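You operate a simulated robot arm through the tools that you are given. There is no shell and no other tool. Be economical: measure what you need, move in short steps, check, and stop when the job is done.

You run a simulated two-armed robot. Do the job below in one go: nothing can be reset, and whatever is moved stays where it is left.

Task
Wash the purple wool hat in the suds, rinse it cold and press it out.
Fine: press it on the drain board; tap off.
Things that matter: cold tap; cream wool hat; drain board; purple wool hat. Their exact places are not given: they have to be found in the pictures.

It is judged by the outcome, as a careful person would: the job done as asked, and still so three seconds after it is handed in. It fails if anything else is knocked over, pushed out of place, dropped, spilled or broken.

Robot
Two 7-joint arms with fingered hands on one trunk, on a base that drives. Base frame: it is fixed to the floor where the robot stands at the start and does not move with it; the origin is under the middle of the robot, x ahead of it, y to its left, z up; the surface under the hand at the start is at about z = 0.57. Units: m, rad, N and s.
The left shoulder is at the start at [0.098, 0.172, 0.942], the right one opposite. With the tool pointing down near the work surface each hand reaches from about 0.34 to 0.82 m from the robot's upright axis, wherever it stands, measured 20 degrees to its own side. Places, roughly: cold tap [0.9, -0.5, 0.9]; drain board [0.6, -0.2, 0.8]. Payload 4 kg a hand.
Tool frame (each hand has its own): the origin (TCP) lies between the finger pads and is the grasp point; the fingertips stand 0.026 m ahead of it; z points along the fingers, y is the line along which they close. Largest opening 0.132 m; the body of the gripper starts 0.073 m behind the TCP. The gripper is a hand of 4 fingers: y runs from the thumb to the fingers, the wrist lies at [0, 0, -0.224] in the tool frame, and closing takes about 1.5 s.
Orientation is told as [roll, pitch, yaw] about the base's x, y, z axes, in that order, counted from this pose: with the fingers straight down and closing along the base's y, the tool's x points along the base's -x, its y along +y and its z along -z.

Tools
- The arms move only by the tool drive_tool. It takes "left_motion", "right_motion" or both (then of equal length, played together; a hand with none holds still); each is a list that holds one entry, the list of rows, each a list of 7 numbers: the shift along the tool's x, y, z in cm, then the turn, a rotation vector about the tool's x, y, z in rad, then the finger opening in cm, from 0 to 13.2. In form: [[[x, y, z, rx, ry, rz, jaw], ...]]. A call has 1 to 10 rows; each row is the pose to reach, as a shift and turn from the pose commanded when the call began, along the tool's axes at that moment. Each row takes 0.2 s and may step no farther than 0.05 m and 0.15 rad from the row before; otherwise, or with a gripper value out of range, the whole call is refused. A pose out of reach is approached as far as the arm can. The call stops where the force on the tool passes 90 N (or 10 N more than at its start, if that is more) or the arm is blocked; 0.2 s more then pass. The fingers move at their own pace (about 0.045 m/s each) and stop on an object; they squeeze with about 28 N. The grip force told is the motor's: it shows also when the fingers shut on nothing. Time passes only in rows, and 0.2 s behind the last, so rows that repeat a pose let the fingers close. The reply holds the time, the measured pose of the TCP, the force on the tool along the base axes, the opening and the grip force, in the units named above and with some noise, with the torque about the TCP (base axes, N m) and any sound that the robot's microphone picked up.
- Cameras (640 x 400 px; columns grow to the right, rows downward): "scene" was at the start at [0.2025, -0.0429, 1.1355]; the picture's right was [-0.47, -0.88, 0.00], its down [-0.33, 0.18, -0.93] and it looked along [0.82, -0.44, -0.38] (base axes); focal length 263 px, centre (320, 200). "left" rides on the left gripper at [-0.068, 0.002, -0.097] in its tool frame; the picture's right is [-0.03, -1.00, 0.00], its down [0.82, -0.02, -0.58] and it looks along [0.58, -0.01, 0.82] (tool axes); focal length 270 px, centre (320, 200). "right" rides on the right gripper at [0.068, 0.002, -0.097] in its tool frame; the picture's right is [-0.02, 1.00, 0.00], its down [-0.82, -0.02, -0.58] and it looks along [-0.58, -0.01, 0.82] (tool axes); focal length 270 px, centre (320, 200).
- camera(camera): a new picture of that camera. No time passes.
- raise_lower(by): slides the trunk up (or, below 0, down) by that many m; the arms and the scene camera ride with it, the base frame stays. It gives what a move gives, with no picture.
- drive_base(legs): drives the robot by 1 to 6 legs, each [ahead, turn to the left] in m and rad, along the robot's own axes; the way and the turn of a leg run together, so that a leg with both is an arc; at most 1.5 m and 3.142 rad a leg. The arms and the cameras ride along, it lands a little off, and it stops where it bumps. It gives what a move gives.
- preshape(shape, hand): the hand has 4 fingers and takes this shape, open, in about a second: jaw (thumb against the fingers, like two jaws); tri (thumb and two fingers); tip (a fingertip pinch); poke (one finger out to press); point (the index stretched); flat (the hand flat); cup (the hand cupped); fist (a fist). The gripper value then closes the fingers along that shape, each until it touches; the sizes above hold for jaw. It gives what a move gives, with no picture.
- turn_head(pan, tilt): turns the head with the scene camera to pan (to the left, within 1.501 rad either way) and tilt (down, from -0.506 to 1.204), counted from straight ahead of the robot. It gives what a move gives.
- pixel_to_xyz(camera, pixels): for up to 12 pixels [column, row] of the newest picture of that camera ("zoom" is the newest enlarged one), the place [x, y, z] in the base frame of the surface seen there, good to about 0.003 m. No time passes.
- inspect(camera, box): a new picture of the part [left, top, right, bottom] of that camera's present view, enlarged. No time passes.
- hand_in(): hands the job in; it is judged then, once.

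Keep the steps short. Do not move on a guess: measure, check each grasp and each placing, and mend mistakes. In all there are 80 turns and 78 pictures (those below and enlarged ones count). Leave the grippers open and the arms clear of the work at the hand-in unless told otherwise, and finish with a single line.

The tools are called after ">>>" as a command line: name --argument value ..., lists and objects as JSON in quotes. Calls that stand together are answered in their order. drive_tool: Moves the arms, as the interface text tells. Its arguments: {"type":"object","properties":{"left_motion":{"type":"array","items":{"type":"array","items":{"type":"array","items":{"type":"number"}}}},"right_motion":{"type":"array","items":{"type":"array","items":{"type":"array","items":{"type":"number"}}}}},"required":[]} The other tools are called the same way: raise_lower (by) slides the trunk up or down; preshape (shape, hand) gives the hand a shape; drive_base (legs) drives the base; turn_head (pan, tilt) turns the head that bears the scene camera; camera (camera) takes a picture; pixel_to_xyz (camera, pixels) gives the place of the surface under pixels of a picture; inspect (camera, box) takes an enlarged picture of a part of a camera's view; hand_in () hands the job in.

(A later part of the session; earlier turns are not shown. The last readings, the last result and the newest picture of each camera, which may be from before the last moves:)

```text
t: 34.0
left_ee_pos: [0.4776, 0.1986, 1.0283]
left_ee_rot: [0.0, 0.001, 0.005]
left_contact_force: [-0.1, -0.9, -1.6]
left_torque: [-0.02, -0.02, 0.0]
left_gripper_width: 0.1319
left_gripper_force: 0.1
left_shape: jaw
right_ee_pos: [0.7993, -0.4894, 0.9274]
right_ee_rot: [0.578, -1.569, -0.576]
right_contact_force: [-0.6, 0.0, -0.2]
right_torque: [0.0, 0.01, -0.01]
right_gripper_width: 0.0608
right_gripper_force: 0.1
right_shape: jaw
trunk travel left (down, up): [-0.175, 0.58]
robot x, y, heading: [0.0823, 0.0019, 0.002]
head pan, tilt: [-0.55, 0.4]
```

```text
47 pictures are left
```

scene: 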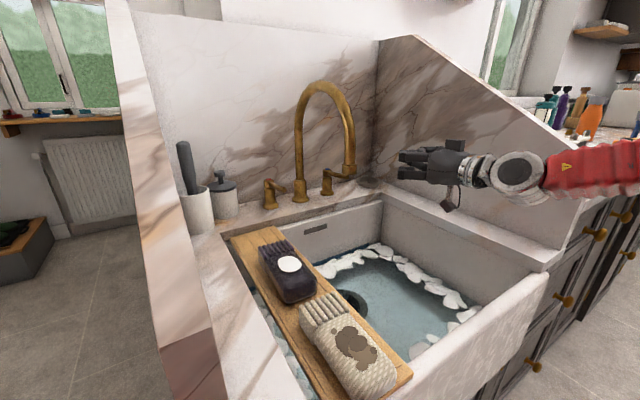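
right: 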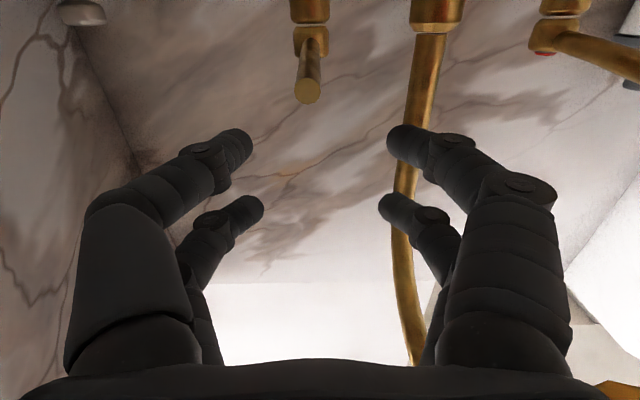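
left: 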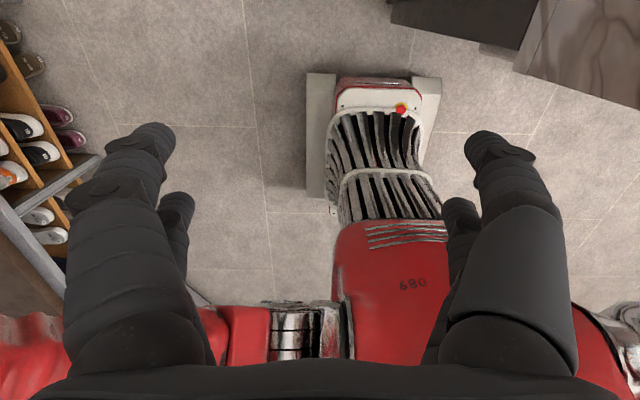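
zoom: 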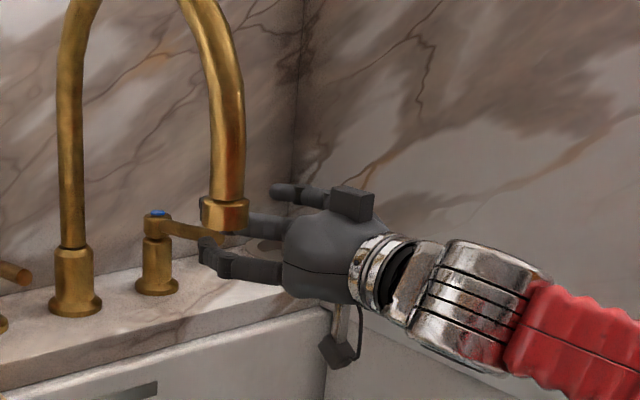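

Lever tip (308, 92) sits between the fingers, about 1 cm below the lower row and 0.7 cm right of centre. Advance 7.5 cm with those corrections.

>>> drive_tool --right_motion '[[[0.9, -0.6, 1.5, 0, 0, 0, 6], [0.9, -0.6, 4.5, 0, 0, 0, 6], [0.9, -0.6, 7.5, 0, 0, 0, 6]]]'

>>> inspect --camera "scene" --box '[280, 100, 480, 230]'

>>> camera --camera "right"

```text
t: 34.8
left_ee_pos: [0.4783, 0.1983, 1.0285]
left_ee_rot: [0.001, 0.003, 0.005]
left_contact_force: [0.8, -0.2, 0.9]
left_torque: [0.02, 0.02, 0.01]
left_gripper_width: 0.1318
left_gripper_force: 0.0
left_shape: jaw
right_ee_pos: [0.8749, -0.4955, 0.9163]
right_ee_rot: [0.258, -1.569, -0.254]
right_contact_force: [-0.2, -0.5, 0.6]
right_torque: [-0.03, -0.01, -0.01]
right_gripper_width: 0.0609
right_gripper_force: 0.2
right_shape: jaw
trunk travel left (down, up): [-0.175, 0.58]
robot x, y, heading: [0.0803, 0.001, 0.001]
head pan, tilt: [-0.55, 0.4]
```

```text
3.08 times, centred on (380, 165) of scene
```

zoom: 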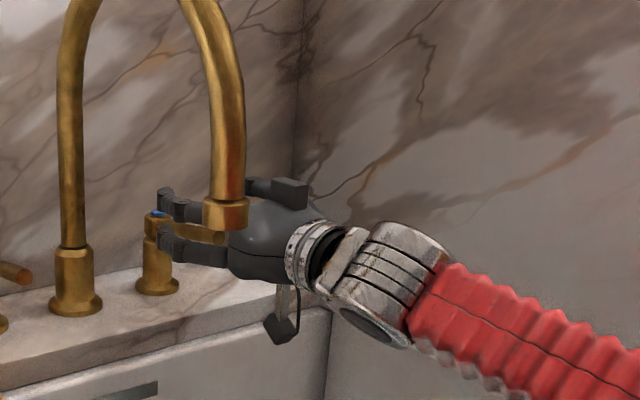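

```text
45 pictures are left
```

right: 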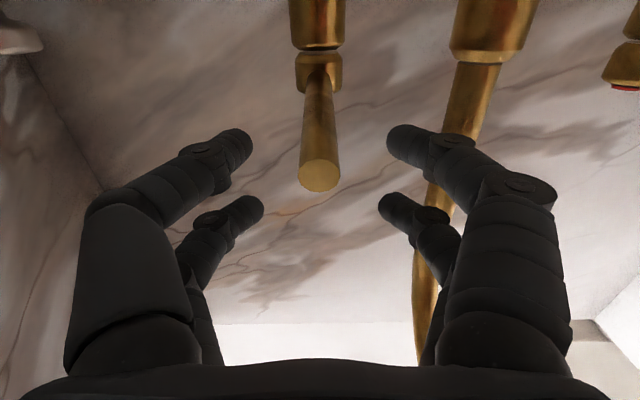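

Lever now between finger pairs, level slightly above the lower row; I'll drop 0.7 cm and push to the right (-y), watching the force.

>>> drive_tool --right_motion '[[[0.7, 0, 0, 0, 0, 0, 6], [0.7, -1.5, 0, 0, 0, 0, 6], [0.7, -2.5, 0, 0, 0, 0, 6], [0.7, -3.5, 0, 0, 0, 0, 6], [0.7, -4.5, 0, 0, 0, 0, 6], [0.7, -5.5, 0.3, 0, 0, 0, 6]]]'

>>> inspect --camera "scene" --box '[280, 100, 480, 230]'

>>> camera --camera "right"

```text
t: 36.2
left_ee_pos: [0.4773, 0.1987, 1.0278]
left_ee_rot: [0.0, 0.002, 0.004]
left_contact_force: [-0.2, -0.7, -0.1]
left_torque: [0.06, 0.0, -0.01]
left_gripper_width: 0.132
left_gripper_force: 0.1
left_shape: jaw
right_ee_pos: [0.8784, -0.5519, 0.9106]
right_ee_rot: [0.405, -1.569, -0.399]
right_contact_force: [-0.9, -0.1, -0.3]
right_torque: [0.02, -0.03, 0.0]
right_gripper_width: 0.061
right_gripper_force: 0.1
right_shape: jaw
trunk travel left (down, up): [-0.175, 0.58]
robot x, y, heading: [0.0854, -0.0, 0.001]
head pan, tilt: [-0.55, 0.4]
```

```text
3.08 times, centred on (380, 165) of scene
```

zoom: 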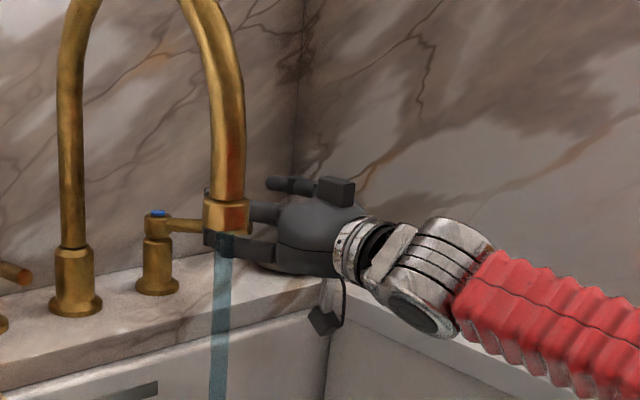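

```text
43 pictures are left
```

right: 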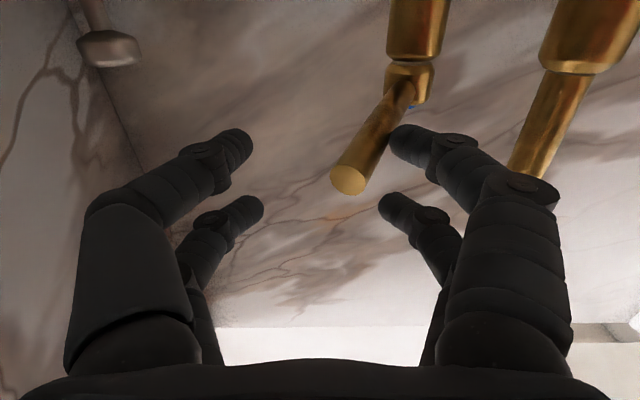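

Water runs from the spout: the tap is open. I'll ease 1.5 cm off the lever, retract straight back, then turn the hand down again.

>>> drive_tool --right_motion '[[[0, 1.5, 0, 0, 0, 0, 6], [0, 1.5, -4, 0, 0, 0, 6], [-1, 1.5, -8, 0, 0, 0, 6], [-3, 1.5, -12, 0, 0, 0, 6], [-5, 1.5, -16, 0, 0, 0, 6], [-7, 1.5, -20, 0, 0, 0, 6]]]'

>>> drive_tool --right_motion '[[[0, 0, -1, 0, 0.15, 0, 8], [0, 0, -2, 0, 0.3, 0, 8], [0, 0, -3, 0, 0.45, 0, 8], [0, 0, -4, 0, 0.6, 0, 8], [0, 0, -5, 0, 0.75, 0, 8], [0, 0, -6, 0, 0.9, 0, 8], [0, 0, -7, 0, 1.05, 0, 8], [0, 0, -8, 0, 1.2, 0, 8], [0, 0, -9, 0, 1.35, 0, 8], [0, 0, -10, 0, 1.5, 0, 9]]]'

>>> camera --camera "scene"

```text
t: 37.6
left_ee_pos: [0.478, 0.1987, 1.0289]
left_ee_rot: [-0.001, 0.0, 0.004]
left_contact_force: [-0.4, -0.6, 0.1]
left_torque: [0.01, 0.01, -0.01]
left_gripper_width: 0.1321
left_gripper_force: 0.0
left_shape: jaw
right_ee_pos: [0.6789, -0.5368, 0.9794]
right_ee_rot: [0.514, -1.57, -0.51]
right_contact_force: [-0.1, 0.7, 0.1]
right_torque: [-0.02, -0.01, 0.0]
right_gripper_width: 0.0603
right_gripper_force: 0.1
right_shape: jaw
trunk travel left (down, up): [-0.175, 0.58]
robot x, y, heading: [0.0834, -0.0007, -0.001]
head pan, tilt: [-0.55, 0.4]
```

```text
t: 39.8
left_ee_pos: [0.4785, 0.1984, 1.0276]
left_ee_rot: [0.0, 0.002, 0.005]
left_contact_force: [-0.2, -1.1, -0.9]
left_torque: [-0.01, -0.01, 0.02]
left_gripper_width: 0.1322
left_gripper_force: 0.0
left_shape: jaw
right_ee_pos: [0.5777, -0.5368, 0.9809]
right_ee_rot: [0.0, -0.065, 0.003]
right_contact_force: [-0.2, 0.1, -0.5]
right_torque: [0.01, 0.03, 0.02]
right_gripper_width: 0.0896
right_gripper_force: 0.2
right_shape: jaw
trunk travel left (down, up): [-0.175, 0.58]
robot x, y, heading: [0.0811, 0.0004, 0.002]
head pan, tilt: [-0.55, 0.4]
```

```text
42 pictures are left
```

scene: 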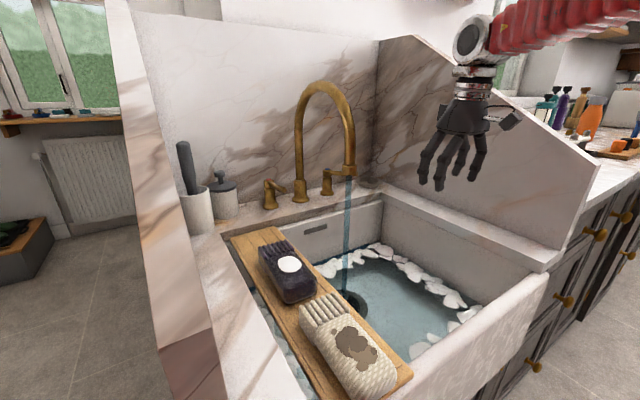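

Cold stream falls at about [0.71, -0.39]. Back to the hat: left at x 0.57, then forward above it.

>>> drive_tool --right_motion '[[[0.8, 4, 0, 0, 0.065, 0, 9], [0.8, 8.5, 0, 0, 0.065, 0, 9], [0.8, 13, 0, 0, 0.065, 0, 9], [0.8, 17.5, 0, 0, 0.065, 0, 9], [0.8, 22, 0, 0, 0.065, 0, 9], [0.8, 26.5, 0, 0, 0.065, 0, 9], [0.8, 31, 0, 0, 0.065, 0, 9], [-3, 33, 0, 0, 0.065, 0, 9], [-7, 33, 0, 0, 0.065, 0, 9], [-9.5, 33, 2, 0, 0.065, 0, 9]]]'

>>> camera --camera "right"

```text
t: 42.0
left_ee_pos: [0.4788, 0.197, 1.028]
left_ee_rot: [0.0, 0.004, 0.004]
left_contact_force: [-0.5, 0.1, -1.0]
left_torque: [-0.03, 0.02, 0.01]
left_gripper_width: 0.1322
left_gripper_force: 0.0
left_shape: jaw
right_ee_pos: [0.673, -0.2089, 0.9661]
right_ee_rot: [0.0, -0.002, 0.003]
right_contact_force: [0.7, -0.6, -0.5]
right_torque: [-0.01, 0.03, 0.0]
right_gripper_width: 0.0899
right_gripper_force: 0.2
right_shape: jaw
trunk travel left (down, up): [-0.175, 0.58]
robot x, y, heading: [0.076, -0.004, -0.001]
head pan, tilt: [-0.55, 0.4]
```

```text
41 pictures are left
```

right: 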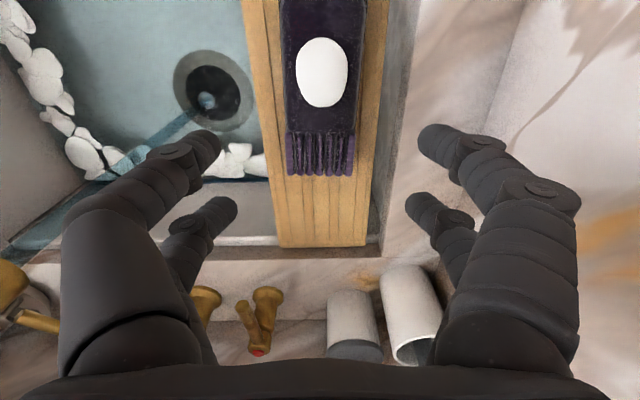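

Aligned over the hat. Lower 14.2 cm and close.

>>> drive_tool --right_motion '[[[0, 0, 4, 0, 0, 0, 9], [0, 0, 8, 0, 0, 0, 9], [0, 0, 11.5, 0, 0, 0, 9], [0, 0, 14.2, 0, 0, 0, 9], [0, 0, 14.2, 0, 0, 0, 4], [0, 0, 14.2, 0, 0, 0, 4], [0, 0, 14.2, 0, 0, 0, 4], [0, 0, 14.2, 0, 0, 0, 4], [0, 0, 14.2, 0, 0, 0, 4]]]'

>>> drive_tool --right_motion '[[[0, 0, 0, 0, 0, 0, 4], [0, 0, -3, 0, 0, 0, 4], [0, 0, -6, 0, 0, 0, 4]]]'

>>> camera --camera "scene"

```text
t: 44.0
left_ee_pos: [0.4768, 0.1997, 1.0281]
left_ee_rot: [-0.001, 0.002, 0.005]
left_contact_force: [-1.1, -0.3, 0.0]
left_torque: [0.0, -0.02, 0.0]
left_gripper_width: 0.132
left_gripper_force: 0.1
left_shape: jaw
right_ee_pos: [0.6731, -0.2069, 0.8262]
right_ee_rot: [0.0, -0.004, 0.002]
right_contact_force: [0.6, 0.6, 0.6]
right_torque: [-0.01, 0.0, 0.0]
right_gripper_width: 0.0573
right_gripper_force: 27.7
right_shape: jaw
trunk travel left (down, up): [-0.175, 0.58]
robot x, y, heading: [0.0815, -0.0027, 0.005]
head pan, tilt: [-0.55, 0.4]
```

```text
t: 44.8
left_ee_pos: [0.4775, 0.1988, 1.0274]
left_ee_rot: [0.001, 0.002, 0.004]
left_contact_force: [0.9, -0.6, 0.7]
left_torque: [-0.03, 0.01, 0.0]
left_gripper_width: 0.132
left_gripper_force: 0.0
left_shape: jaw
right_ee_pos: [0.6725, -0.2056, 0.8844]
right_ee_rot: [-0.001, -0.006, 0.004]
right_contact_force: [0.3, -0.3, -0.2]
right_torque: [0.04, 0.0, 0.0]
right_gripper_width: 0.0575
right_gripper_force: 28.3
right_shape: jaw
trunk travel left (down, up): [-0.175, 0.58]
robot x, y, heading: [0.083, -0.0018, -0.001]
head pan, tilt: [-0.55, 0.4]
```

```text
40 pictures are left
```

scene: 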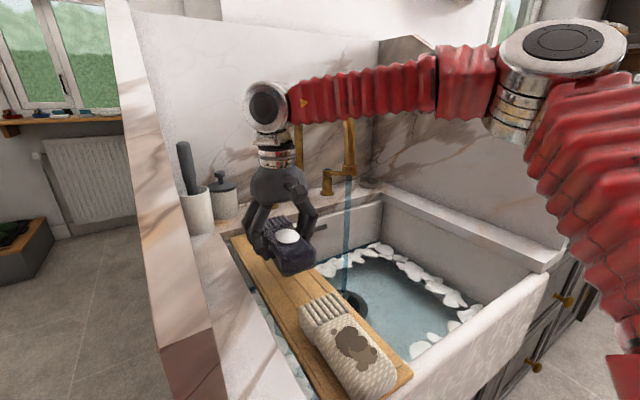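

Gripped (5.75 cm) and lifted. Next: back to x 0.565, right to y -0.39 clear of the board, then tilt the hand forward 0.8 rad and bring the hat under the stream from below the spout.

>>> drive_tool --right_motion '[[[3.5, 0, -1.5, 0, 0, 0, 4], [7, 0, -3, 0, 0, 0, 4], [10.5, -1, -3, 0, 0, 0, 4], [10.5, -5.5, -3, 0, 0, 0, 4], [10.5, -10, -3, 0, 0, 0, 4], [10.5, -14.5, -3, 0, 0, 0, 4], [10.5, -18.6, -3, 0, 0, 0, 4]]]'

>>> drive_tool --right_motion '[[[0, 0, 1, 0, -0.15, 0, 4], [0, 0, 3, 0, -0.3, 0, 4], [0, 0, 5, 0, -0.45, 0, 4], [-1, 0, 7, 0, -0.6, 0, 4], [-3, 0, 9, 0, -0.75, 0, 4], [-5, 0, 11, 0, -0.8, 0, 4]]]'

>>> camera --camera "scene"

>>> camera --camera "right"

```text
t: 46.4
left_ee_pos: [0.4784, 0.1981, 1.0283]
left_ee_rot: [-0.001, 0.002, 0.005]
left_contact_force: [-0.3, 0.2, -0.9]
left_torque: [0.02, -0.02, -0.01]
left_gripper_width: 0.1319
left_gripper_force: 0.1
left_shape: jaw
right_ee_pos: [0.567, -0.3959, 0.9128]
right_ee_rot: [0.001, -0.003, 0.005]
right_contact_force: [0.4, 0.6, -2.5]
right_torque: [0.0, 0.02, 0.0]
right_gripper_width: 0.0574
right_gripper_force: 27.4
right_shape: jaw
trunk travel left (down, up): [-0.175, 0.58]
robot x, y, heading: [0.085, 0.0023, -0.0]
head pan, tilt: [-0.55, 0.4]
```

```text
t: 47.8
left_ee_pos: [0.4789, 0.1961, 1.0277]
left_ee_rot: [0.0, 0.004, 0.006]
left_contact_force: [0.3, -1.1, 1.1]
left_torque: [0.07, 0.0, -0.01]
left_gripper_width: 0.1319
left_gripper_force: 0.1
left_shape: jaw
right_ee_pos: [0.6189, -0.3945, 0.8034]
right_ee_rot: [0.001, -0.801, 0.002]
right_contact_force: [0.2, -0.7, -1.1]
right_torque: [0.04, -0.02, 0.03]
right_gripper_width: 0.0571
right_gripper_force: 27.8
right_shape: jaw
trunk travel left (down, up): [-0.175, 0.58]
robot x, y, heading: [0.0797, -0.0011, 0.003]
head pan, tilt: [-0.55, 0.4]
```

```text
39 pictures are left
```

scene: 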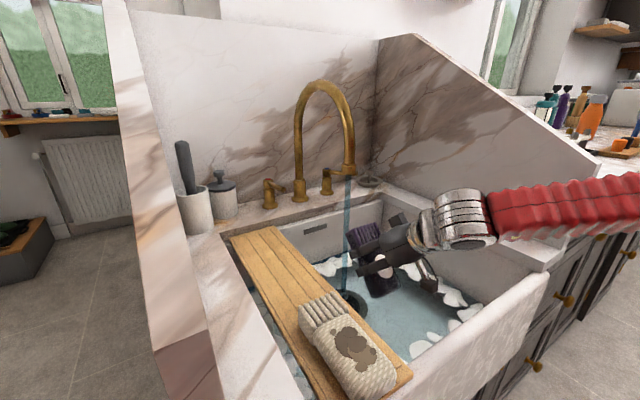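

```text
38 pictures are left
```

right: 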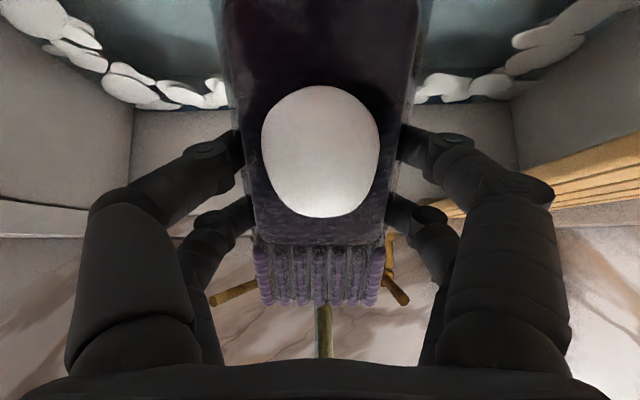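

Hat held tilted, soapy face up. Moving it forward 6–10 cm under the stream and back, slowly.

>>> drive_tool --right_motion '[[[-2.8, 0, 2.9, 0, 0, 0, 4], [-4.2, 0, 4.3, 0, 0, 0, 4], [-5.6, 0, 5.75, 0, 0, 0, 4], [-5.6, 0, 5.75, 0, 0, 0, 4], [-5.6, 0, 5.75, 0, 0, 0, 4]]]'

>>> inspect --camera "scene" --box '[260, 140, 480, 320]'

>>> camera --camera "right"

```text
t: 49.0
left_ee_pos: [0.4791, 0.199, 1.0288]
left_ee_rot: [-0.001, 0.002, 0.005]
left_contact_force: [0.4, 0.4, -0.4]
left_torque: [-0.01, 0.0, 0.0]
left_gripper_width: 0.1318
left_gripper_force: 0.0
left_shape: jaw
right_ee_pos: [0.7002, -0.3924, 0.8048]
right_ee_rot: [0.002, -0.805, 0.004]
right_contact_force: [0.7, -0.3, -0.4]
right_torque: [-0.01, 0.01, -0.03]
right_gripper_width: 0.057
right_gripper_force: 27.7
right_shape: jaw
trunk travel left (down, up): [-0.175, 0.58]
robot x, y, heading: [0.0783, 0.0026, -0.002]
head pan, tilt: [-0.55, 0.4]
```

```text
2.22 times, centred on (370, 230) of scene
```

zoom: 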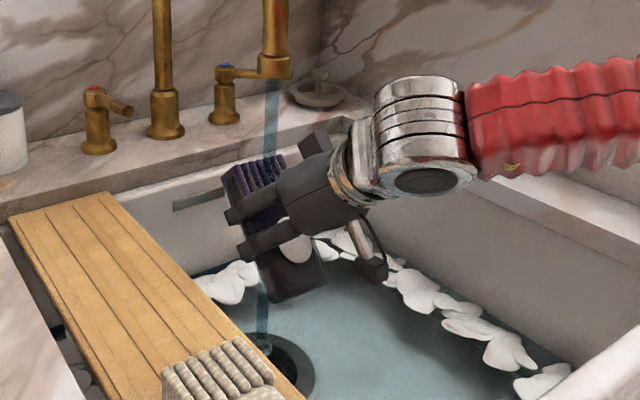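

```text
36 pictures are left
```

right: 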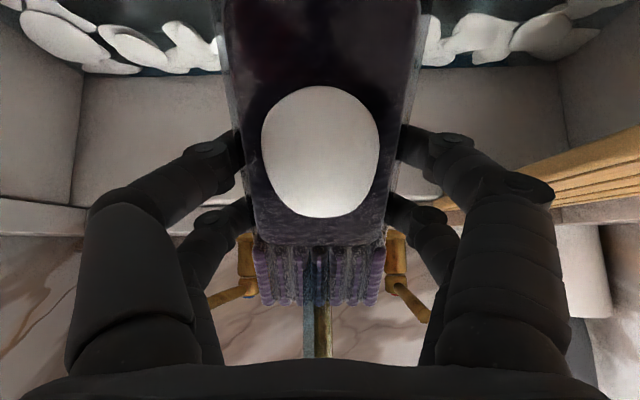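

The stream seems to pass at the cuff end, suds are still on. I'll measure the stream's place.

>>> inspect --camera "scene" --box '[300, 160, 420, 250]'

>>> pixel_to_xyz --camera "scene" --pixels '[[354, 182], [353, 190], [352, 200], [351, 209], [350, 290], [344, 215], [336, 220]]'

```text
4.44 times, centred on (360, 205) of scene
```

zoom: 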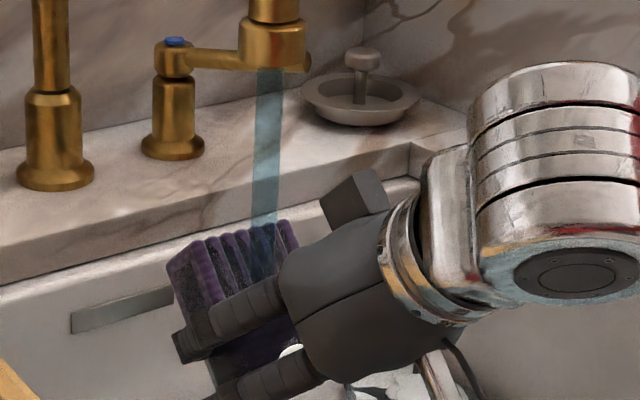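

```text
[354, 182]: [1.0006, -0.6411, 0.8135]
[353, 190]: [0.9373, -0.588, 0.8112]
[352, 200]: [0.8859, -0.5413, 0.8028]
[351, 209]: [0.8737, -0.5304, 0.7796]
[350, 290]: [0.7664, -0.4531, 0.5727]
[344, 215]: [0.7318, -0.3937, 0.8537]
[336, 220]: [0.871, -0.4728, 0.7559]
```

The stream lands on the hat's cuff end on the near face. I'll move on 2–3 cm so it falls on the crown and soapy patch, and work it to and fro.

>>> drive_tool --right_motion '[[[-0.7, 0, 0.7, 0, 0, 0, 4], [-1.4, 0, 1.4, 0, 0, 0, 4], [-2.1, 0, 2.1, 0, 0, 0, 4], [-2.1, 1, 2.1, 0, 0, 0, 4], [-2.1, -1, 2.1, 0, 0, 0, 4], [-1.4, 0, 1.4, 0, 0, 0, 4], [0, 0, 0, 0, 0, 0, 4], [-1.4, 0, 1.4, 0, 0, 0, 4], [-2.1, 0, 2.1, 0, 0, 0, 4], [-2.1, 0, 2.1, 0, 0, 0, 4]]]'

>>> camera --camera "right"

>>> inspect --camera "scene" --box '[280, 160, 440, 280]'

```text
t: 51.2
left_ee_pos: [0.4785, 0.1982, 1.0292]
left_ee_rot: [0.002, 0.002, 0.006]
left_contact_force: [0.0, 0.1, -0.1]
left_torque: [0.0, -0.02, 0.02]
left_gripper_width: 0.1319
left_gripper_force: 0.0
left_shape: jaw
right_ee_pos: [0.7286, -0.3912, 0.8068]
right_ee_rot: [0.002, -0.804, 0.004]
right_contact_force: [0.1, 0.6, -0.2]
right_torque: [-0.02, 0.01, 0.0]
right_gripper_width: 0.0569
right_gripper_force: 27.9
right_shape: jaw
trunk travel left (down, up): [-0.175, 0.58]
robot x, y, heading: [0.0808, 0.0017, 0.0]
head pan, tilt: [-0.55, 0.4]
```

```text
34 pictures are left
```

right: 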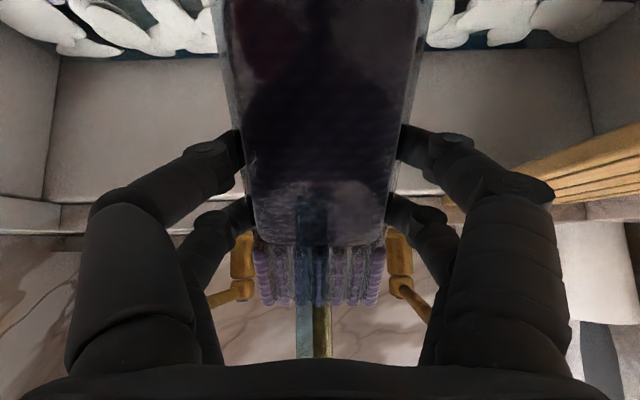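

```text
3.33 times, centred on (360, 220) of scene
```

zoom: 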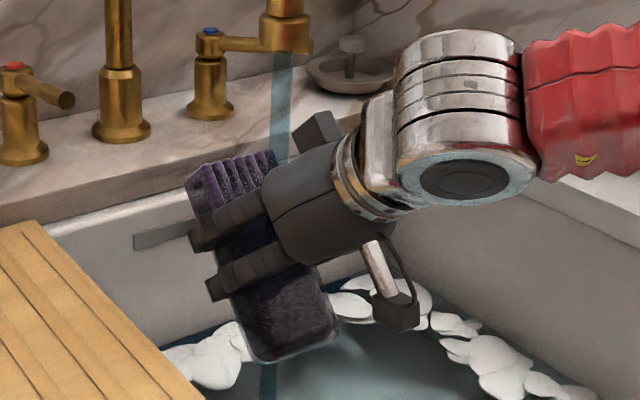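

Suds are rinsed off; the hat is clean and dark wet. A little more rinsing, then back out the same way and untilt.

>>> drive_tool --right_motion '[[[0.7, 0, -0.7, 0, 0, 0, 4], [0, 0, 0, 0, 0, 0, 4], [0.7, 0, -0.7, 0, 0, 0, 4], [1.4, 0, -1.4, 0, 0, 0, 4], [1.4, 0, -1.4, 0, 0, 0, 4], [4, 0, -4.1, 0, 0, 0, 4], [7, 0, -7.2, 0, 0, 0, 4], [7.7, 0, -7.9, 0, 0, 0, 4]]]'

>>> drive_tool --right_motion '[[[-0.65, 0, -1.9, 0, 0.1, 0, 4], [-1.3, 0, -3.8, 0, 0.24, 0, 4], [-1.95, 0, -5.7, 0, 0.38, 0, 4], [-2.6, 0, -7.6, 0, 0.52, 0, 4], [-3.2, 0, -9.5, 0, 0.66, 0, 4], [-3.83, 0, -11.1, 0, 0.8, 0, 4]]]'

```text
t: 53.0
left_ee_pos: [0.4773, 0.1981, 1.029]
left_ee_rot: [-0.001, 0.001, 0.005]
left_contact_force: [-0.8, -0.1, -0.7]
left_torque: [0.03, 0.05, -0.01]
left_gripper_width: 0.1318
left_gripper_force: 0.1
left_shape: jaw
right_ee_pos: [0.619, -0.3931, 0.8061]
right_ee_rot: [0.0, -0.804, 0.006]
right_contact_force: [-0.7, -0.5, -0.7]
right_torque: [-0.01, 0.03, -0.03]
right_gripper_width: 0.0571
right_gripper_force: 28.2
right_shape: jaw
trunk travel left (down, up): [-0.175, 0.58]
robot x, y, heading: [0.0816, 0.0036, -0.0]
head pan, tilt: [-0.55, 0.4]
```

```text
t: 54.4
left_ee_pos: [0.4779, 0.1995, 1.028]
left_ee_rot: [0.001, 0.002, 0.005]
left_contact_force: [-1.0, 0.4, 0.3]
left_torque: [0.0, -0.01, 0.01]
left_gripper_width: 0.132
left_gripper_force: 0.1
left_shape: jaw
right_ee_pos: [0.5663, -0.3926, 0.9093]
right_ee_rot: [0.002, -0.002, 0.005]
right_contact_force: [0.5, 0.1, -0.6]
right_torque: [-0.02, -0.02, -0.03]
right_gripper_width: 0.0566
right_gripper_force: 28.3
right_shape: jaw
trunk travel left (down, up): [-0.175, 0.58]
robot x, y, heading: [0.0838, 0.0008, -0.005]
head pan, tilt: [-0.55, 0.4]
```

Now left over the board, forward to x 0.70 (more room from the cream hat), then down.

>>> drive_tool --right_motion '[[[0, 4.5, -0.5, 0, 0, 0, 4], [0, 9, -1, 0, 0, 0, 4], [0, 13.5, -1, 0, 0, 0, 4], [0, 17.5, -1, 0, 0, 0, 4], [-4, 18.5, -1, 0, 0, 0, 4], [-8.5, 18.5, -1, 0, 0, 0, 4], [-13.2, 18.5, -1, 0, 0, 0, 4], [-13.4, 18.5, 3, 0, 0, 0, 4], [-13.4, 18.5, 6.5, 0, 0, 0, 4], [-13.4, 18.5, 8.5, 0, 0, 0, 4]]]'

>>> inspect --camera "scene" --box '[210, 140, 400, 290]'

```text
t: 56.6
left_ee_pos: [0.4778, 0.1976, 1.0295]
left_ee_rot: [0.001, 0.0, 0.004]
left_contact_force: [0.8, -0.2, 0.5]
left_torque: [0.02, 0.0, 0.01]
left_gripper_width: 0.1317
left_gripper_force: 0.1
left_shape: jaw
right_ee_pos: [0.7012, -0.2074, 0.8243]
right_ee_rot: [0.001, -0.005, 0.003]
right_contact_force: [0.3, -1.0, 3.8]
right_torque: [-0.08, 0.08, 0.0]
right_gripper_width: 0.0569
right_gripper_force: 28.6
right_shape: jaw
trunk travel left (down, up): [-0.175, 0.58]
robot x, y, heading: [0.0797, 0.0024, 0.006]
head pan, tilt: [-0.55, 0.4]
```

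```text
2.67 times, centred on (305, 215) of scene
```

zoom: 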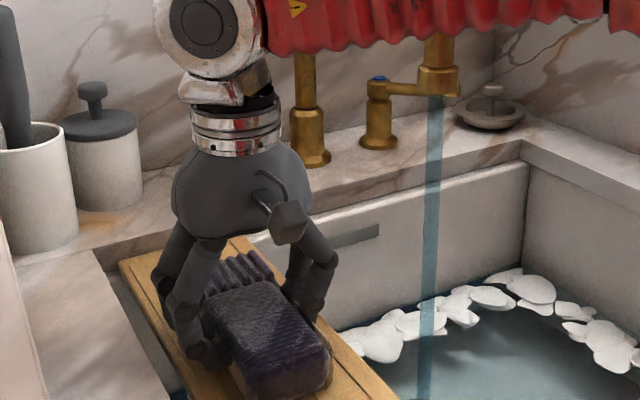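

Light contact with the board (3.8 N). Release and rise.

>>> drive_tool --right_motion '[[[0, 0, 0, 0, 0, 0, 9], [0, 0, 0, 0, 0, 0, 9], [0, 0, 0, 0, 0, 0, 9], [0, 0, 0, 0, 0, 0, 9], [0, 0, -4, 0, 0, 0, 9], [0, 0, -8, 0, 0, 0, 9], [2, 0, -12, 0, 0, 0, 9], [6, 0, -14, 0, 0, 0, 9], [10, 0, -16, 0, 0, 0, 9], [13.4, 0, -16, 0, 0, 0, 9]]]'

>>> camera --camera "scene"

```text
t: 58.8
left_ee_pos: [0.4783, 0.1985, 1.029]
left_ee_rot: [-0.001, 0.0, 0.004]
left_contact_force: [-1.0, 0.0, -0.3]
left_torque: [-0.01, 0.02, -0.02]
left_gripper_width: 0.1319
left_gripper_force: 0.1
left_shape: jaw
right_ee_pos: [0.5638, -0.2076, 0.9839]
right_ee_rot: [0.0, -0.002, 0.003]
right_contact_force: [-0.1, -0.3, -0.7]
right_torque: [0.0, -0.06, 0.02]
right_gripper_width: 0.0896
right_gripper_force: 0.1
right_shape: jaw
trunk travel left (down, up): [-0.175, 0.58]
robot x, y, heading: [0.0809, 0.0036, 0.001]
head pan, tilt: [-0.55, 0.4]
```

```text
31 pictures are left
```

scene: 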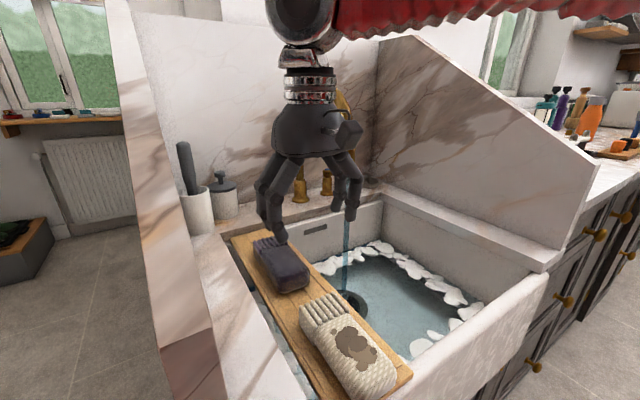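

Hat lies flat on the board, clear of the cream one. Now to shut the tap: right to y -0.60, tilt forward with fingers closed, and push the lever back from its right side.

>>> drive_tool --right_motion '[[[0, -4.5, 0, 0, 0, 0, 5], [0, -9, 0, 0, 0, 0, 3], [0, -13.5, 0, 0, 0, 0, 1], [0, -18, 0, 0, 0, 0, 1], [0, -22.5, 0, 0, 0, 0, 1], [0, -27, 0, 0, 0, 0, 1], [0, -31.5, 0, 0, 0, 0, 1], [0, -35.5, 0, 0, 0, 0, 1], [0, -39, 0, 0, 0, 0, 1]]]'

>>> drive_tool --right_motion '[[[-1, 0, 0, 0, -0.15, 0, 1], [-2, 0, 0, 0, -0.3, 0, 1], [-3, 0, 0, 0, -0.45, 0, 1], [-4, 0, 0, 0, -0.6, 0, 1], [-5, 0, 0, 0, -0.75, 0, 1], [-6, 0, 0, 0, -0.9, 0, 1], [-7, 0, 0, 0, -1.05, 0, 1], [-8, 0, 0, 0, -1.2, 0, 1], [-9, 0, 0, 0, -1.35, 0, 1], [-10, 0, 0, 0, -1.5, 0, 1]]]'

>>> camera --camera "scene"

>>> camera --camera "right"

```text
t: 60.8
left_ee_pos: [0.4783, 0.1979, 1.0269]
left_ee_rot: [0.0, 0.002, 0.006]
left_contact_force: [-0.3, 0.6, -0.8]
left_torque: [0.02, -0.02, 0.02]
left_gripper_width: 0.1319
left_gripper_force: 0.2
left_shape: jaw
right_ee_pos: [0.5669, -0.5983, 0.9849]
right_ee_rot: [0.002, -0.003, 0.007]
right_contact_force: [0.2, -0.2, 0.2]
right_torque: [0.03, 0.02, 0.01]
right_gripper_width: 0.0106
right_gripper_force: 0.0
right_shape: jaw
trunk travel left (down, up): [-0.175, 0.58]
robot x, y, heading: [0.0835, 0.0003, -0.001]
head pan, tilt: [-0.55, 0.4]
```

```text
t: 63.0
left_ee_pos: [0.477, 0.1996, 1.0287]
left_ee_rot: [0.0, 0.002, 0.005]
left_contact_force: [-0.1, -0.2, 0.8]
left_torque: [-0.01, 0.0, -0.03]
left_gripper_width: 0.1322
left_gripper_force: 0.0
left_shape: jaw
right_ee_pos: [0.667, -0.5977, 0.984]
right_ee_rot: [0.009, -1.506, -0.007]
right_contact_force: [0.1, 0.4, -0.4]
right_torque: [0.01, -0.01, -0.02]
right_gripper_width: 0.0106
right_gripper_force: 0.0
right_shape: jaw
trunk travel left (down, up): [-0.175, 0.58]
robot x, y, heading: [0.0805, 0.0001, -0.001]
head pan, tilt: [-0.55, 0.4]
```

```text
30 pictures are left
```

scene: 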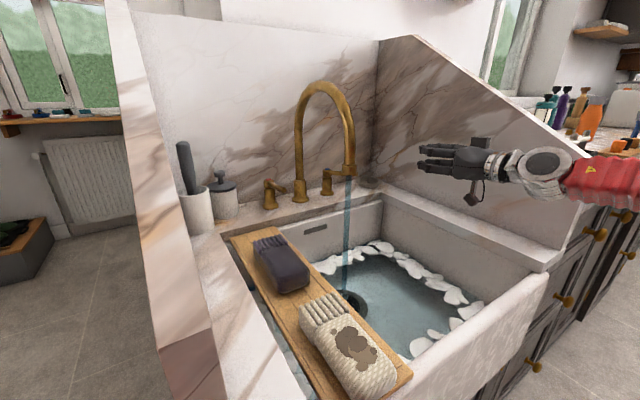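

```text
29 pictures are left
```

right: 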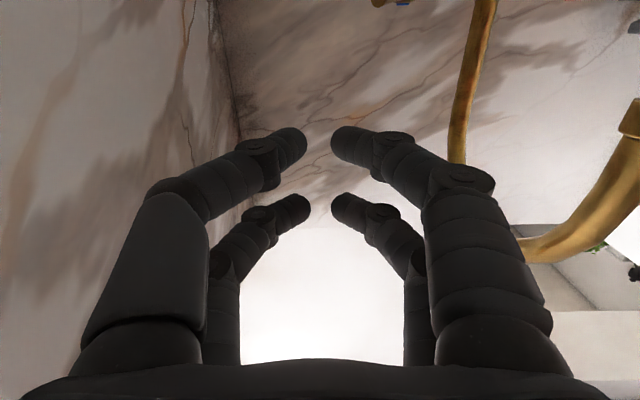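

Fingers are closed to a narrow block. Lower to lever height and advance to x 0.87 at y -0.60, to the right of the lever.

>>> drive_tool --right_motion '[[[2.5, 0, 2, 0, -0.065, 0, 1], [5, 0, 5, 0, -0.065, 0, 1], [6.6, 0, 9, 0, -0.065, 0, 1], [6.6, 0, 13.5, 0, -0.065, 0, 1], [6.4, 0, 17.5, 0, -0.065, 0, 1], [6.15, 0, 20.9, 0, -0.065, 0, 1]]]'

>>> inspect --camera "scene" --box '[280, 120, 480, 250]'

>>> camera --camera "right"

```text
t: 64.4
left_ee_pos: [0.4775, 0.1982, 1.0284]
left_ee_rot: [-0.001, 0.002, 0.005]
left_contact_force: [-1.2, -0.5, -0.1]
left_torque: [0.02, 0.01, 0.03]
left_gripper_width: 0.1322
left_gripper_force: 0.0
left_shape: jaw
right_ee_pos: [0.8716, -0.5963, 0.9109]
right_ee_rot: [0.122, -1.567, -0.118]
right_contact_force: [-0.1, -0.4, 0.2]
right_torque: [0.01, 0.02, 0.0]
right_gripper_width: 0.0106
right_gripper_force: 0.1
right_shape: jaw
trunk travel left (down, up): [-0.175, 0.58]
robot x, y, heading: [0.0785, 0.0033, -0.003]
head pan, tilt: [-0.55, 0.4]
```

```text
3.08 times, centred on (380, 185) of scene
```

zoom: 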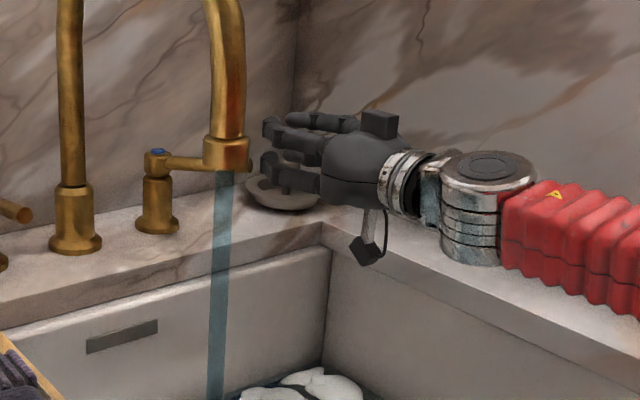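

```text
27 pictures are left
```

right: 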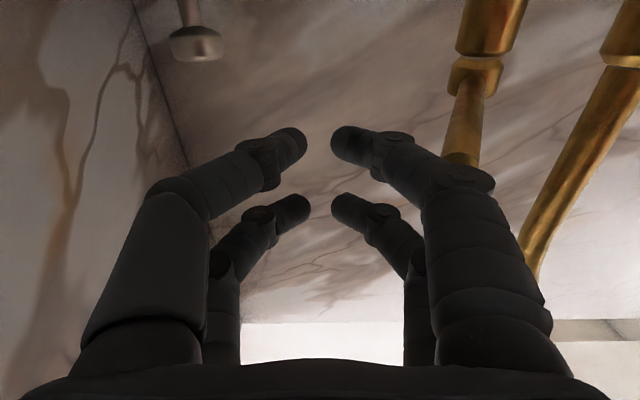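

Lever is just left of the fingers, at lower-row height. Pushing left (+y) 5 cm.

>>> drive_tool --right_motion '[[[0, 1, 0, 0, 0, 0, 1], [0, 2, 0, 0, 0, 0, 1], [0, 3, 0, 0, 0, 0, 1], [0, 4, 0, 0, 0, 0, 1], [0, 5, 0, 0, 0, 0, 1]]]'

>>> inspect --camera "scene" --box '[280, 120, 480, 250]'

>>> camera --camera "right"

```text
t: 65.6
left_ee_pos: [0.4778, 0.1981, 1.0288]
left_ee_rot: [0.0, 0.002, 0.007]
left_contact_force: [-1.1, -0.8, 0.4]
left_torque: [0.02, -0.02, 0.0]
left_gripper_width: 0.1318
left_gripper_force: 0.0
left_shape: jaw
right_ee_pos: [0.8713, -0.5468, 0.9101]
right_ee_rot: [0.166, -1.567, -0.161]
right_contact_force: [0.1, -1.3, 0.0]
right_torque: [-0.01, -0.01, 0.05]
right_gripper_width: 0.0102
right_gripper_force: 0.0
right_shape: jaw
trunk travel left (down, up): [-0.175, 0.58]
robot x, y, heading: [0.0801, 0.0011, 0.001]
head pan, tilt: [-0.55, 0.4]
```

```text
3.08 times, centred on (380, 185) of scene
```

zoom: 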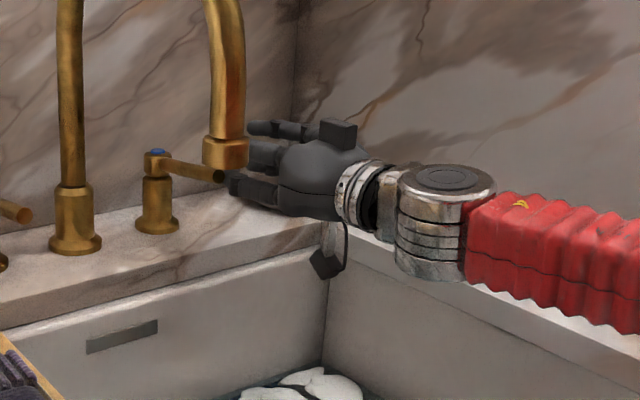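

```text
25 pictures are left
```

right: 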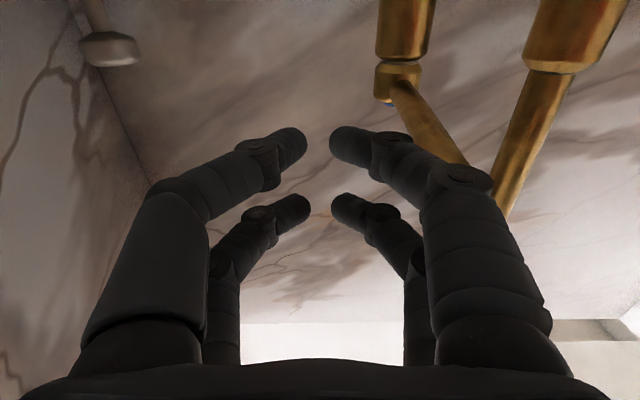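

The stream has stopped. I'll check the lever's angle.

>>> pixel_to_xyz --camera "scene" --pixels '[[334, 170], [342, 173], [348, 175], [330, 168]]'

>>> inspect --camera "scene" --box '[250, 140, 370, 220]'

```text
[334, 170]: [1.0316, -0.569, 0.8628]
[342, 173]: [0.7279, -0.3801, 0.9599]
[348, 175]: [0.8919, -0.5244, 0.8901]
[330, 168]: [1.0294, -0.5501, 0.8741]
```

```text
5.00 times, centred on (310, 180) of scene
```

zoom: 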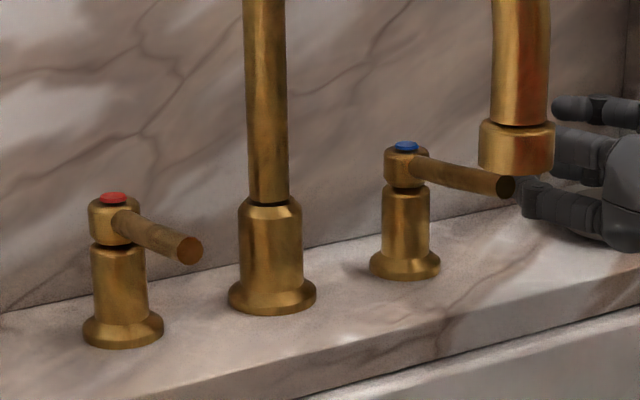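

>>> pixel_to_xyz --camera "zoom" --pixels '[[400, 175], [430, 170], [460, 178], [480, 183], [493, 187], [140, 230], [185, 250]]'

```text
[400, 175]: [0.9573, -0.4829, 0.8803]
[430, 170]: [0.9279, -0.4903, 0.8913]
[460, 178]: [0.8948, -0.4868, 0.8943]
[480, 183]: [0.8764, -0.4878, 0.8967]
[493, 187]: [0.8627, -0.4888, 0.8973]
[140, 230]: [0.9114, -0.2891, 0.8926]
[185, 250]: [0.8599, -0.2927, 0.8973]
```

Lever is straight again (y -0.487 to -0.490 along its length): tap fully off. Ease off, retract and turn the hand down.

>>> drive_tool --right_motion '[[[0, -1.5, 0, 0, 0, 0, 1], [0, -1.5, -4, 0, 0, 0, 1], [-1, -1.5, -8, 0, 0, 0, 1], [-3, -1.5, -12, 0, 0, 0, 1], [-5, -1.5, -16, 0, 0, 0, 1], [-7, -1.5, -20, 0, 0, 0, 1]]]'

>>> drive_tool --right_motion '[[[0, 0, -1, 0, 0.15, 0, 2], [0, 0, -2, 0, 0.3, 0, 2], [0, 0, -3, 0, 0.45, 0, 2], [0, 0, -4, 0, 0.6, 0, 2], [0, 0, -5, 0, 0.75, 0, 2], [0, 0, -6, 0, 0.9, 0, 2], [0, 0, -7, 0, 1.05, 0, 2], [0, 0, -8, 0, 1.2, 0, 2], [0, 0, -9, 0, 1.35, 0, 2], [0, 0, -10, 0, 1.5, 0, 2]]]'

>>> drive_tool --right_motion '[[[0, 4.5, 0, 0, 0.065, 0, 2], [0, 9, 0, 0, 0.065, 0, 2], [0, 13.5, 0, 0, 0.065, 0, 2], [0, 18, 0, 0, 0.065, 0, 2], [0, 22.5, 0, 0, 0.065, 0, 2], [0, 27, 0, 0, 0.065, 0, 2], [0, 31.5, 0, 0, 0.065, 0, 2], [0, 35, 0, 0, 0.065, 0, 2]]]'

>>> preshape --shape "fist" --hand "right"

>>> camera --camera "scene"

>>> camera --camera "right"

```text
t: 67.0
left_ee_pos: [0.4773, 0.1985, 1.0285]
left_ee_rot: [0.0, -0.001, 0.006]
left_contact_force: [0.4, 0.3, -0.3]
left_torque: [0.01, -0.05, 0.02]
left_gripper_width: 0.1322
left_gripper_force: 0.1
left_shape: jaw
right_ee_pos: [0.6673, -0.5612, 0.9803]
right_ee_rot: [0.593, -1.57, -0.59]
right_contact_force: [-0.6, 0.8, 1.2]
right_torque: [-0.01, 0.03, -0.02]
right_gripper_width: 0.0102
right_gripper_force: 0.0
right_shape: jaw
trunk travel left (down, up): [-0.175, 0.58]
robot x, y, heading: [0.0796, 0.0005, -0.001]
head pan, tilt: [-0.55, 0.4]
```

```text
t: 69.2
left_ee_pos: [0.4785, 0.1984, 1.0276]
left_ee_rot: [-0.001, 0.003, 0.005]
left_contact_force: [-0.4, 0.0, 0.2]
left_torque: [0.01, -0.03, -0.03]
left_gripper_width: 0.1319
left_gripper_force: 0.1
left_shape: jaw
right_ee_pos: [0.5685, -0.5634, 0.9808]
right_ee_rot: [0.002, -0.067, 0.003]
right_contact_force: [0.1, -0.2, 0.0]
right_torque: [0.02, -0.02, -0.02]
right_gripper_width: 0.0198
right_gripper_force: 0.0
right_shape: jaw
trunk travel left (down, up): [-0.175, 0.58]
robot x, y, heading: [0.081, 0.003, -0.002]
head pan, tilt: [-0.55, 0.4]
```

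```text
t: 71.0
left_ee_pos: [0.4787, 0.1986, 1.0286]
left_ee_rot: [0.0, 0.002, 0.006]
left_contact_force: [0.0, -0.5, -0.8]
left_torque: [0.02, 0.0, 0.01]
left_gripper_width: 0.1317
left_gripper_force: 0.1
left_shape: jaw
right_ee_pos: [0.5688, -0.2133, 0.9805]
right_ee_rot: [0.0, -0.003, 0.004]
right_contact_force: [0.2, 0.5, 0.0]
right_torque: [-0.02, -0.02, -0.01]
right_gripper_width: 0.0197
right_gripper_force: 0.0
right_shape: jaw
trunk travel left (down, up): [-0.175, 0.58]
robot x, y, heading: [0.0829, 0.004, -0.002]
head pan, tilt: [-0.55, 0.4]
```

```text
t: 71.9
left_ee_pos: [0.4775, 0.1991, 1.0282]
left_ee_rot: [0.0, 0.002, 0.004]
left_contact_force: [-0.1, 0.2, 0.2]
left_torque: [0.01, 0.01, 0.01]
left_gripper_width: 0.1319
left_gripper_force: 0.2
left_shape: jaw
right_ee_pos: [0.5681, -0.2146, 0.9811]
right_ee_rot: [-0.001, -0.003, 0.005]
right_contact_force: [0.2, 0.2, -0.3]
right_torque: [0.04, 0.0, 0.0]
right_gripper_width: 0.0001
right_gripper_force: 0.1
right_shape: fist
trunk travel left (down, up): [-0.175, 0.58]
robot x, y, heading: [0.0792, 0.0023, 0.001]
head pan, tilt: [-0.55, 0.4]
```

```text
23 pictures are left
```

scene: 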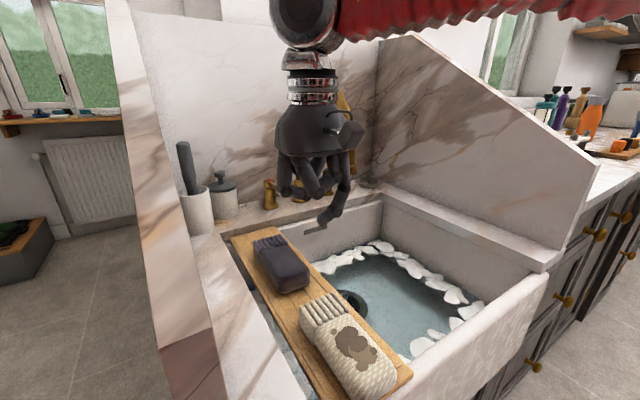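

```text
22 pictures are left
```

right: 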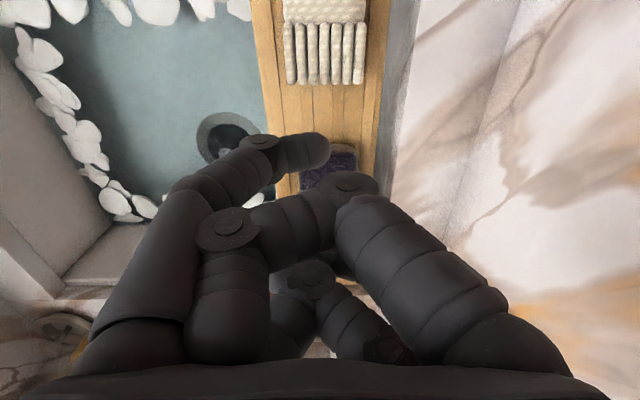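

The fist is uneven with one finger protruding. I'll try the flat shape and look.

>>> preshape --shape "flat" --hand "right"

>>> inspect --camera "scene" --box '[220, 80, 420, 240]'

>>> camera --camera "right"

```text
t: 72.8
left_ee_pos: [0.4778, 0.1988, 1.0287]
left_ee_rot: [0.0, 0.001, 0.006]
left_contact_force: [0.1, 0.5, 0.6]
left_torque: [-0.02, 0.0, 0.0]
left_gripper_width: 0.1319
left_gripper_force: 0.0
left_shape: jaw
right_ee_pos: [0.5675, -0.2132, 0.9807]
right_ee_rot: [-0.001, -0.005, 0.002]
right_contact_force: [-0.2, -0.2, 0.1]
right_torque: [-0.02, -0.02, 0.0]
right_gripper_width: 0.1262
right_gripper_force: 0.1
right_shape: flat
trunk travel left (down, up): [-0.175, 0.58]
robot x, y, heading: [0.0819, 0.0037, 0.001]
head pan, tilt: [-0.55, 0.4]
```

```text
2.50 times, centred on (320, 160) of scene
```

zoom: 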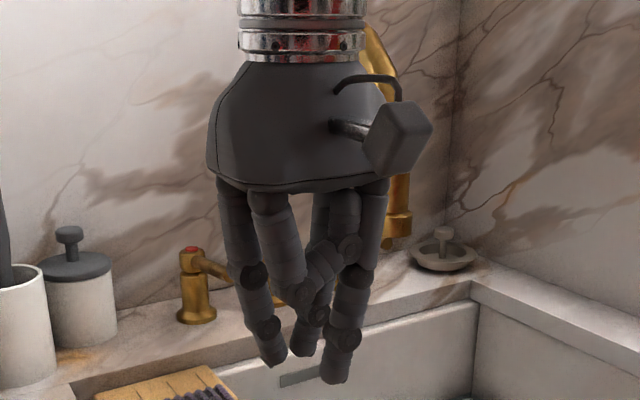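

```text
20 pictures are left
```

right: 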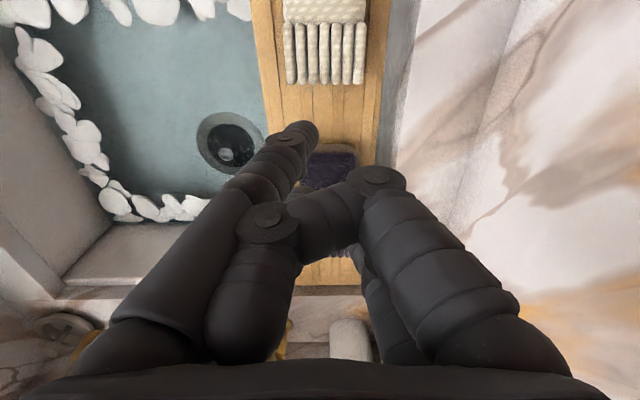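

Jaw with fingers nearly closed gives four even fingertips: better for a square press. I'll set that and measure the hat's present place.

>>> preshape --shape "jaw" --hand "right"

>>> inspect --camera "scene" --box '[220, 210, 350, 310]'

>>> pixel_to_xyz --camera "zoom" --pixels '[[170, 160], [290, 130], [205, 215], [365, 260], [255, 300], [420, 315], [310, 380], [340, 320], [270, 250]]'

```text
t: 73.7
left_ee_pos: [0.4779, 0.1987, 1.0285]
left_ee_rot: [0.0, 0.001, 0.005]
left_contact_force: [-0.2, 0.1, 0.0]
left_torque: [0.02, 0.03, 0.02]
left_gripper_width: 0.1317
left_gripper_force: 0.0
left_shape: jaw
right_ee_pos: [0.569, -0.2142, 0.981]
right_ee_rot: [0.001, -0.003, 0.004]
right_contact_force: [0.1, -1.2, -0.1]
right_torque: [0.03, 0.02, 0.02]
right_gripper_width: 0.1318
right_gripper_force: 0.0
right_shape: jaw
trunk travel left (down, up): [-0.175, 0.58]
robot x, y, heading: [0.0816, 0.0039, -0.001]
head pan, tilt: [-0.55, 0.4]
```

```text
4.00 times, centred on (285, 260) of scene
```

zoom: 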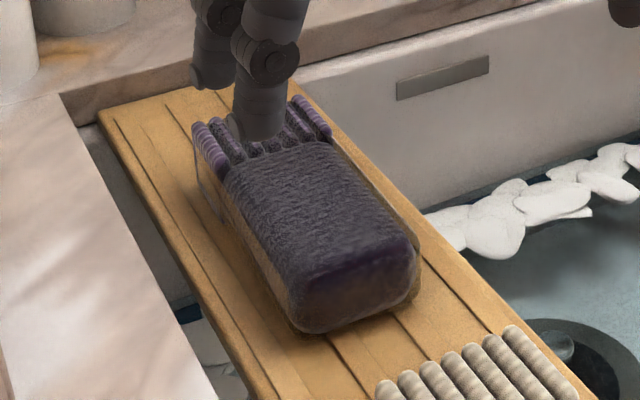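

```text
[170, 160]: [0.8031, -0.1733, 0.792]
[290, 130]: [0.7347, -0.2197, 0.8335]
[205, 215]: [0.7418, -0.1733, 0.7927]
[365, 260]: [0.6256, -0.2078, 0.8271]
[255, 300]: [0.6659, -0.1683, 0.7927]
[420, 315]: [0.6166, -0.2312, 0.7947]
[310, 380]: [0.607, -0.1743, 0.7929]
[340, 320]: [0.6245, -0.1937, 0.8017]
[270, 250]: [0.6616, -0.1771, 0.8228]
```

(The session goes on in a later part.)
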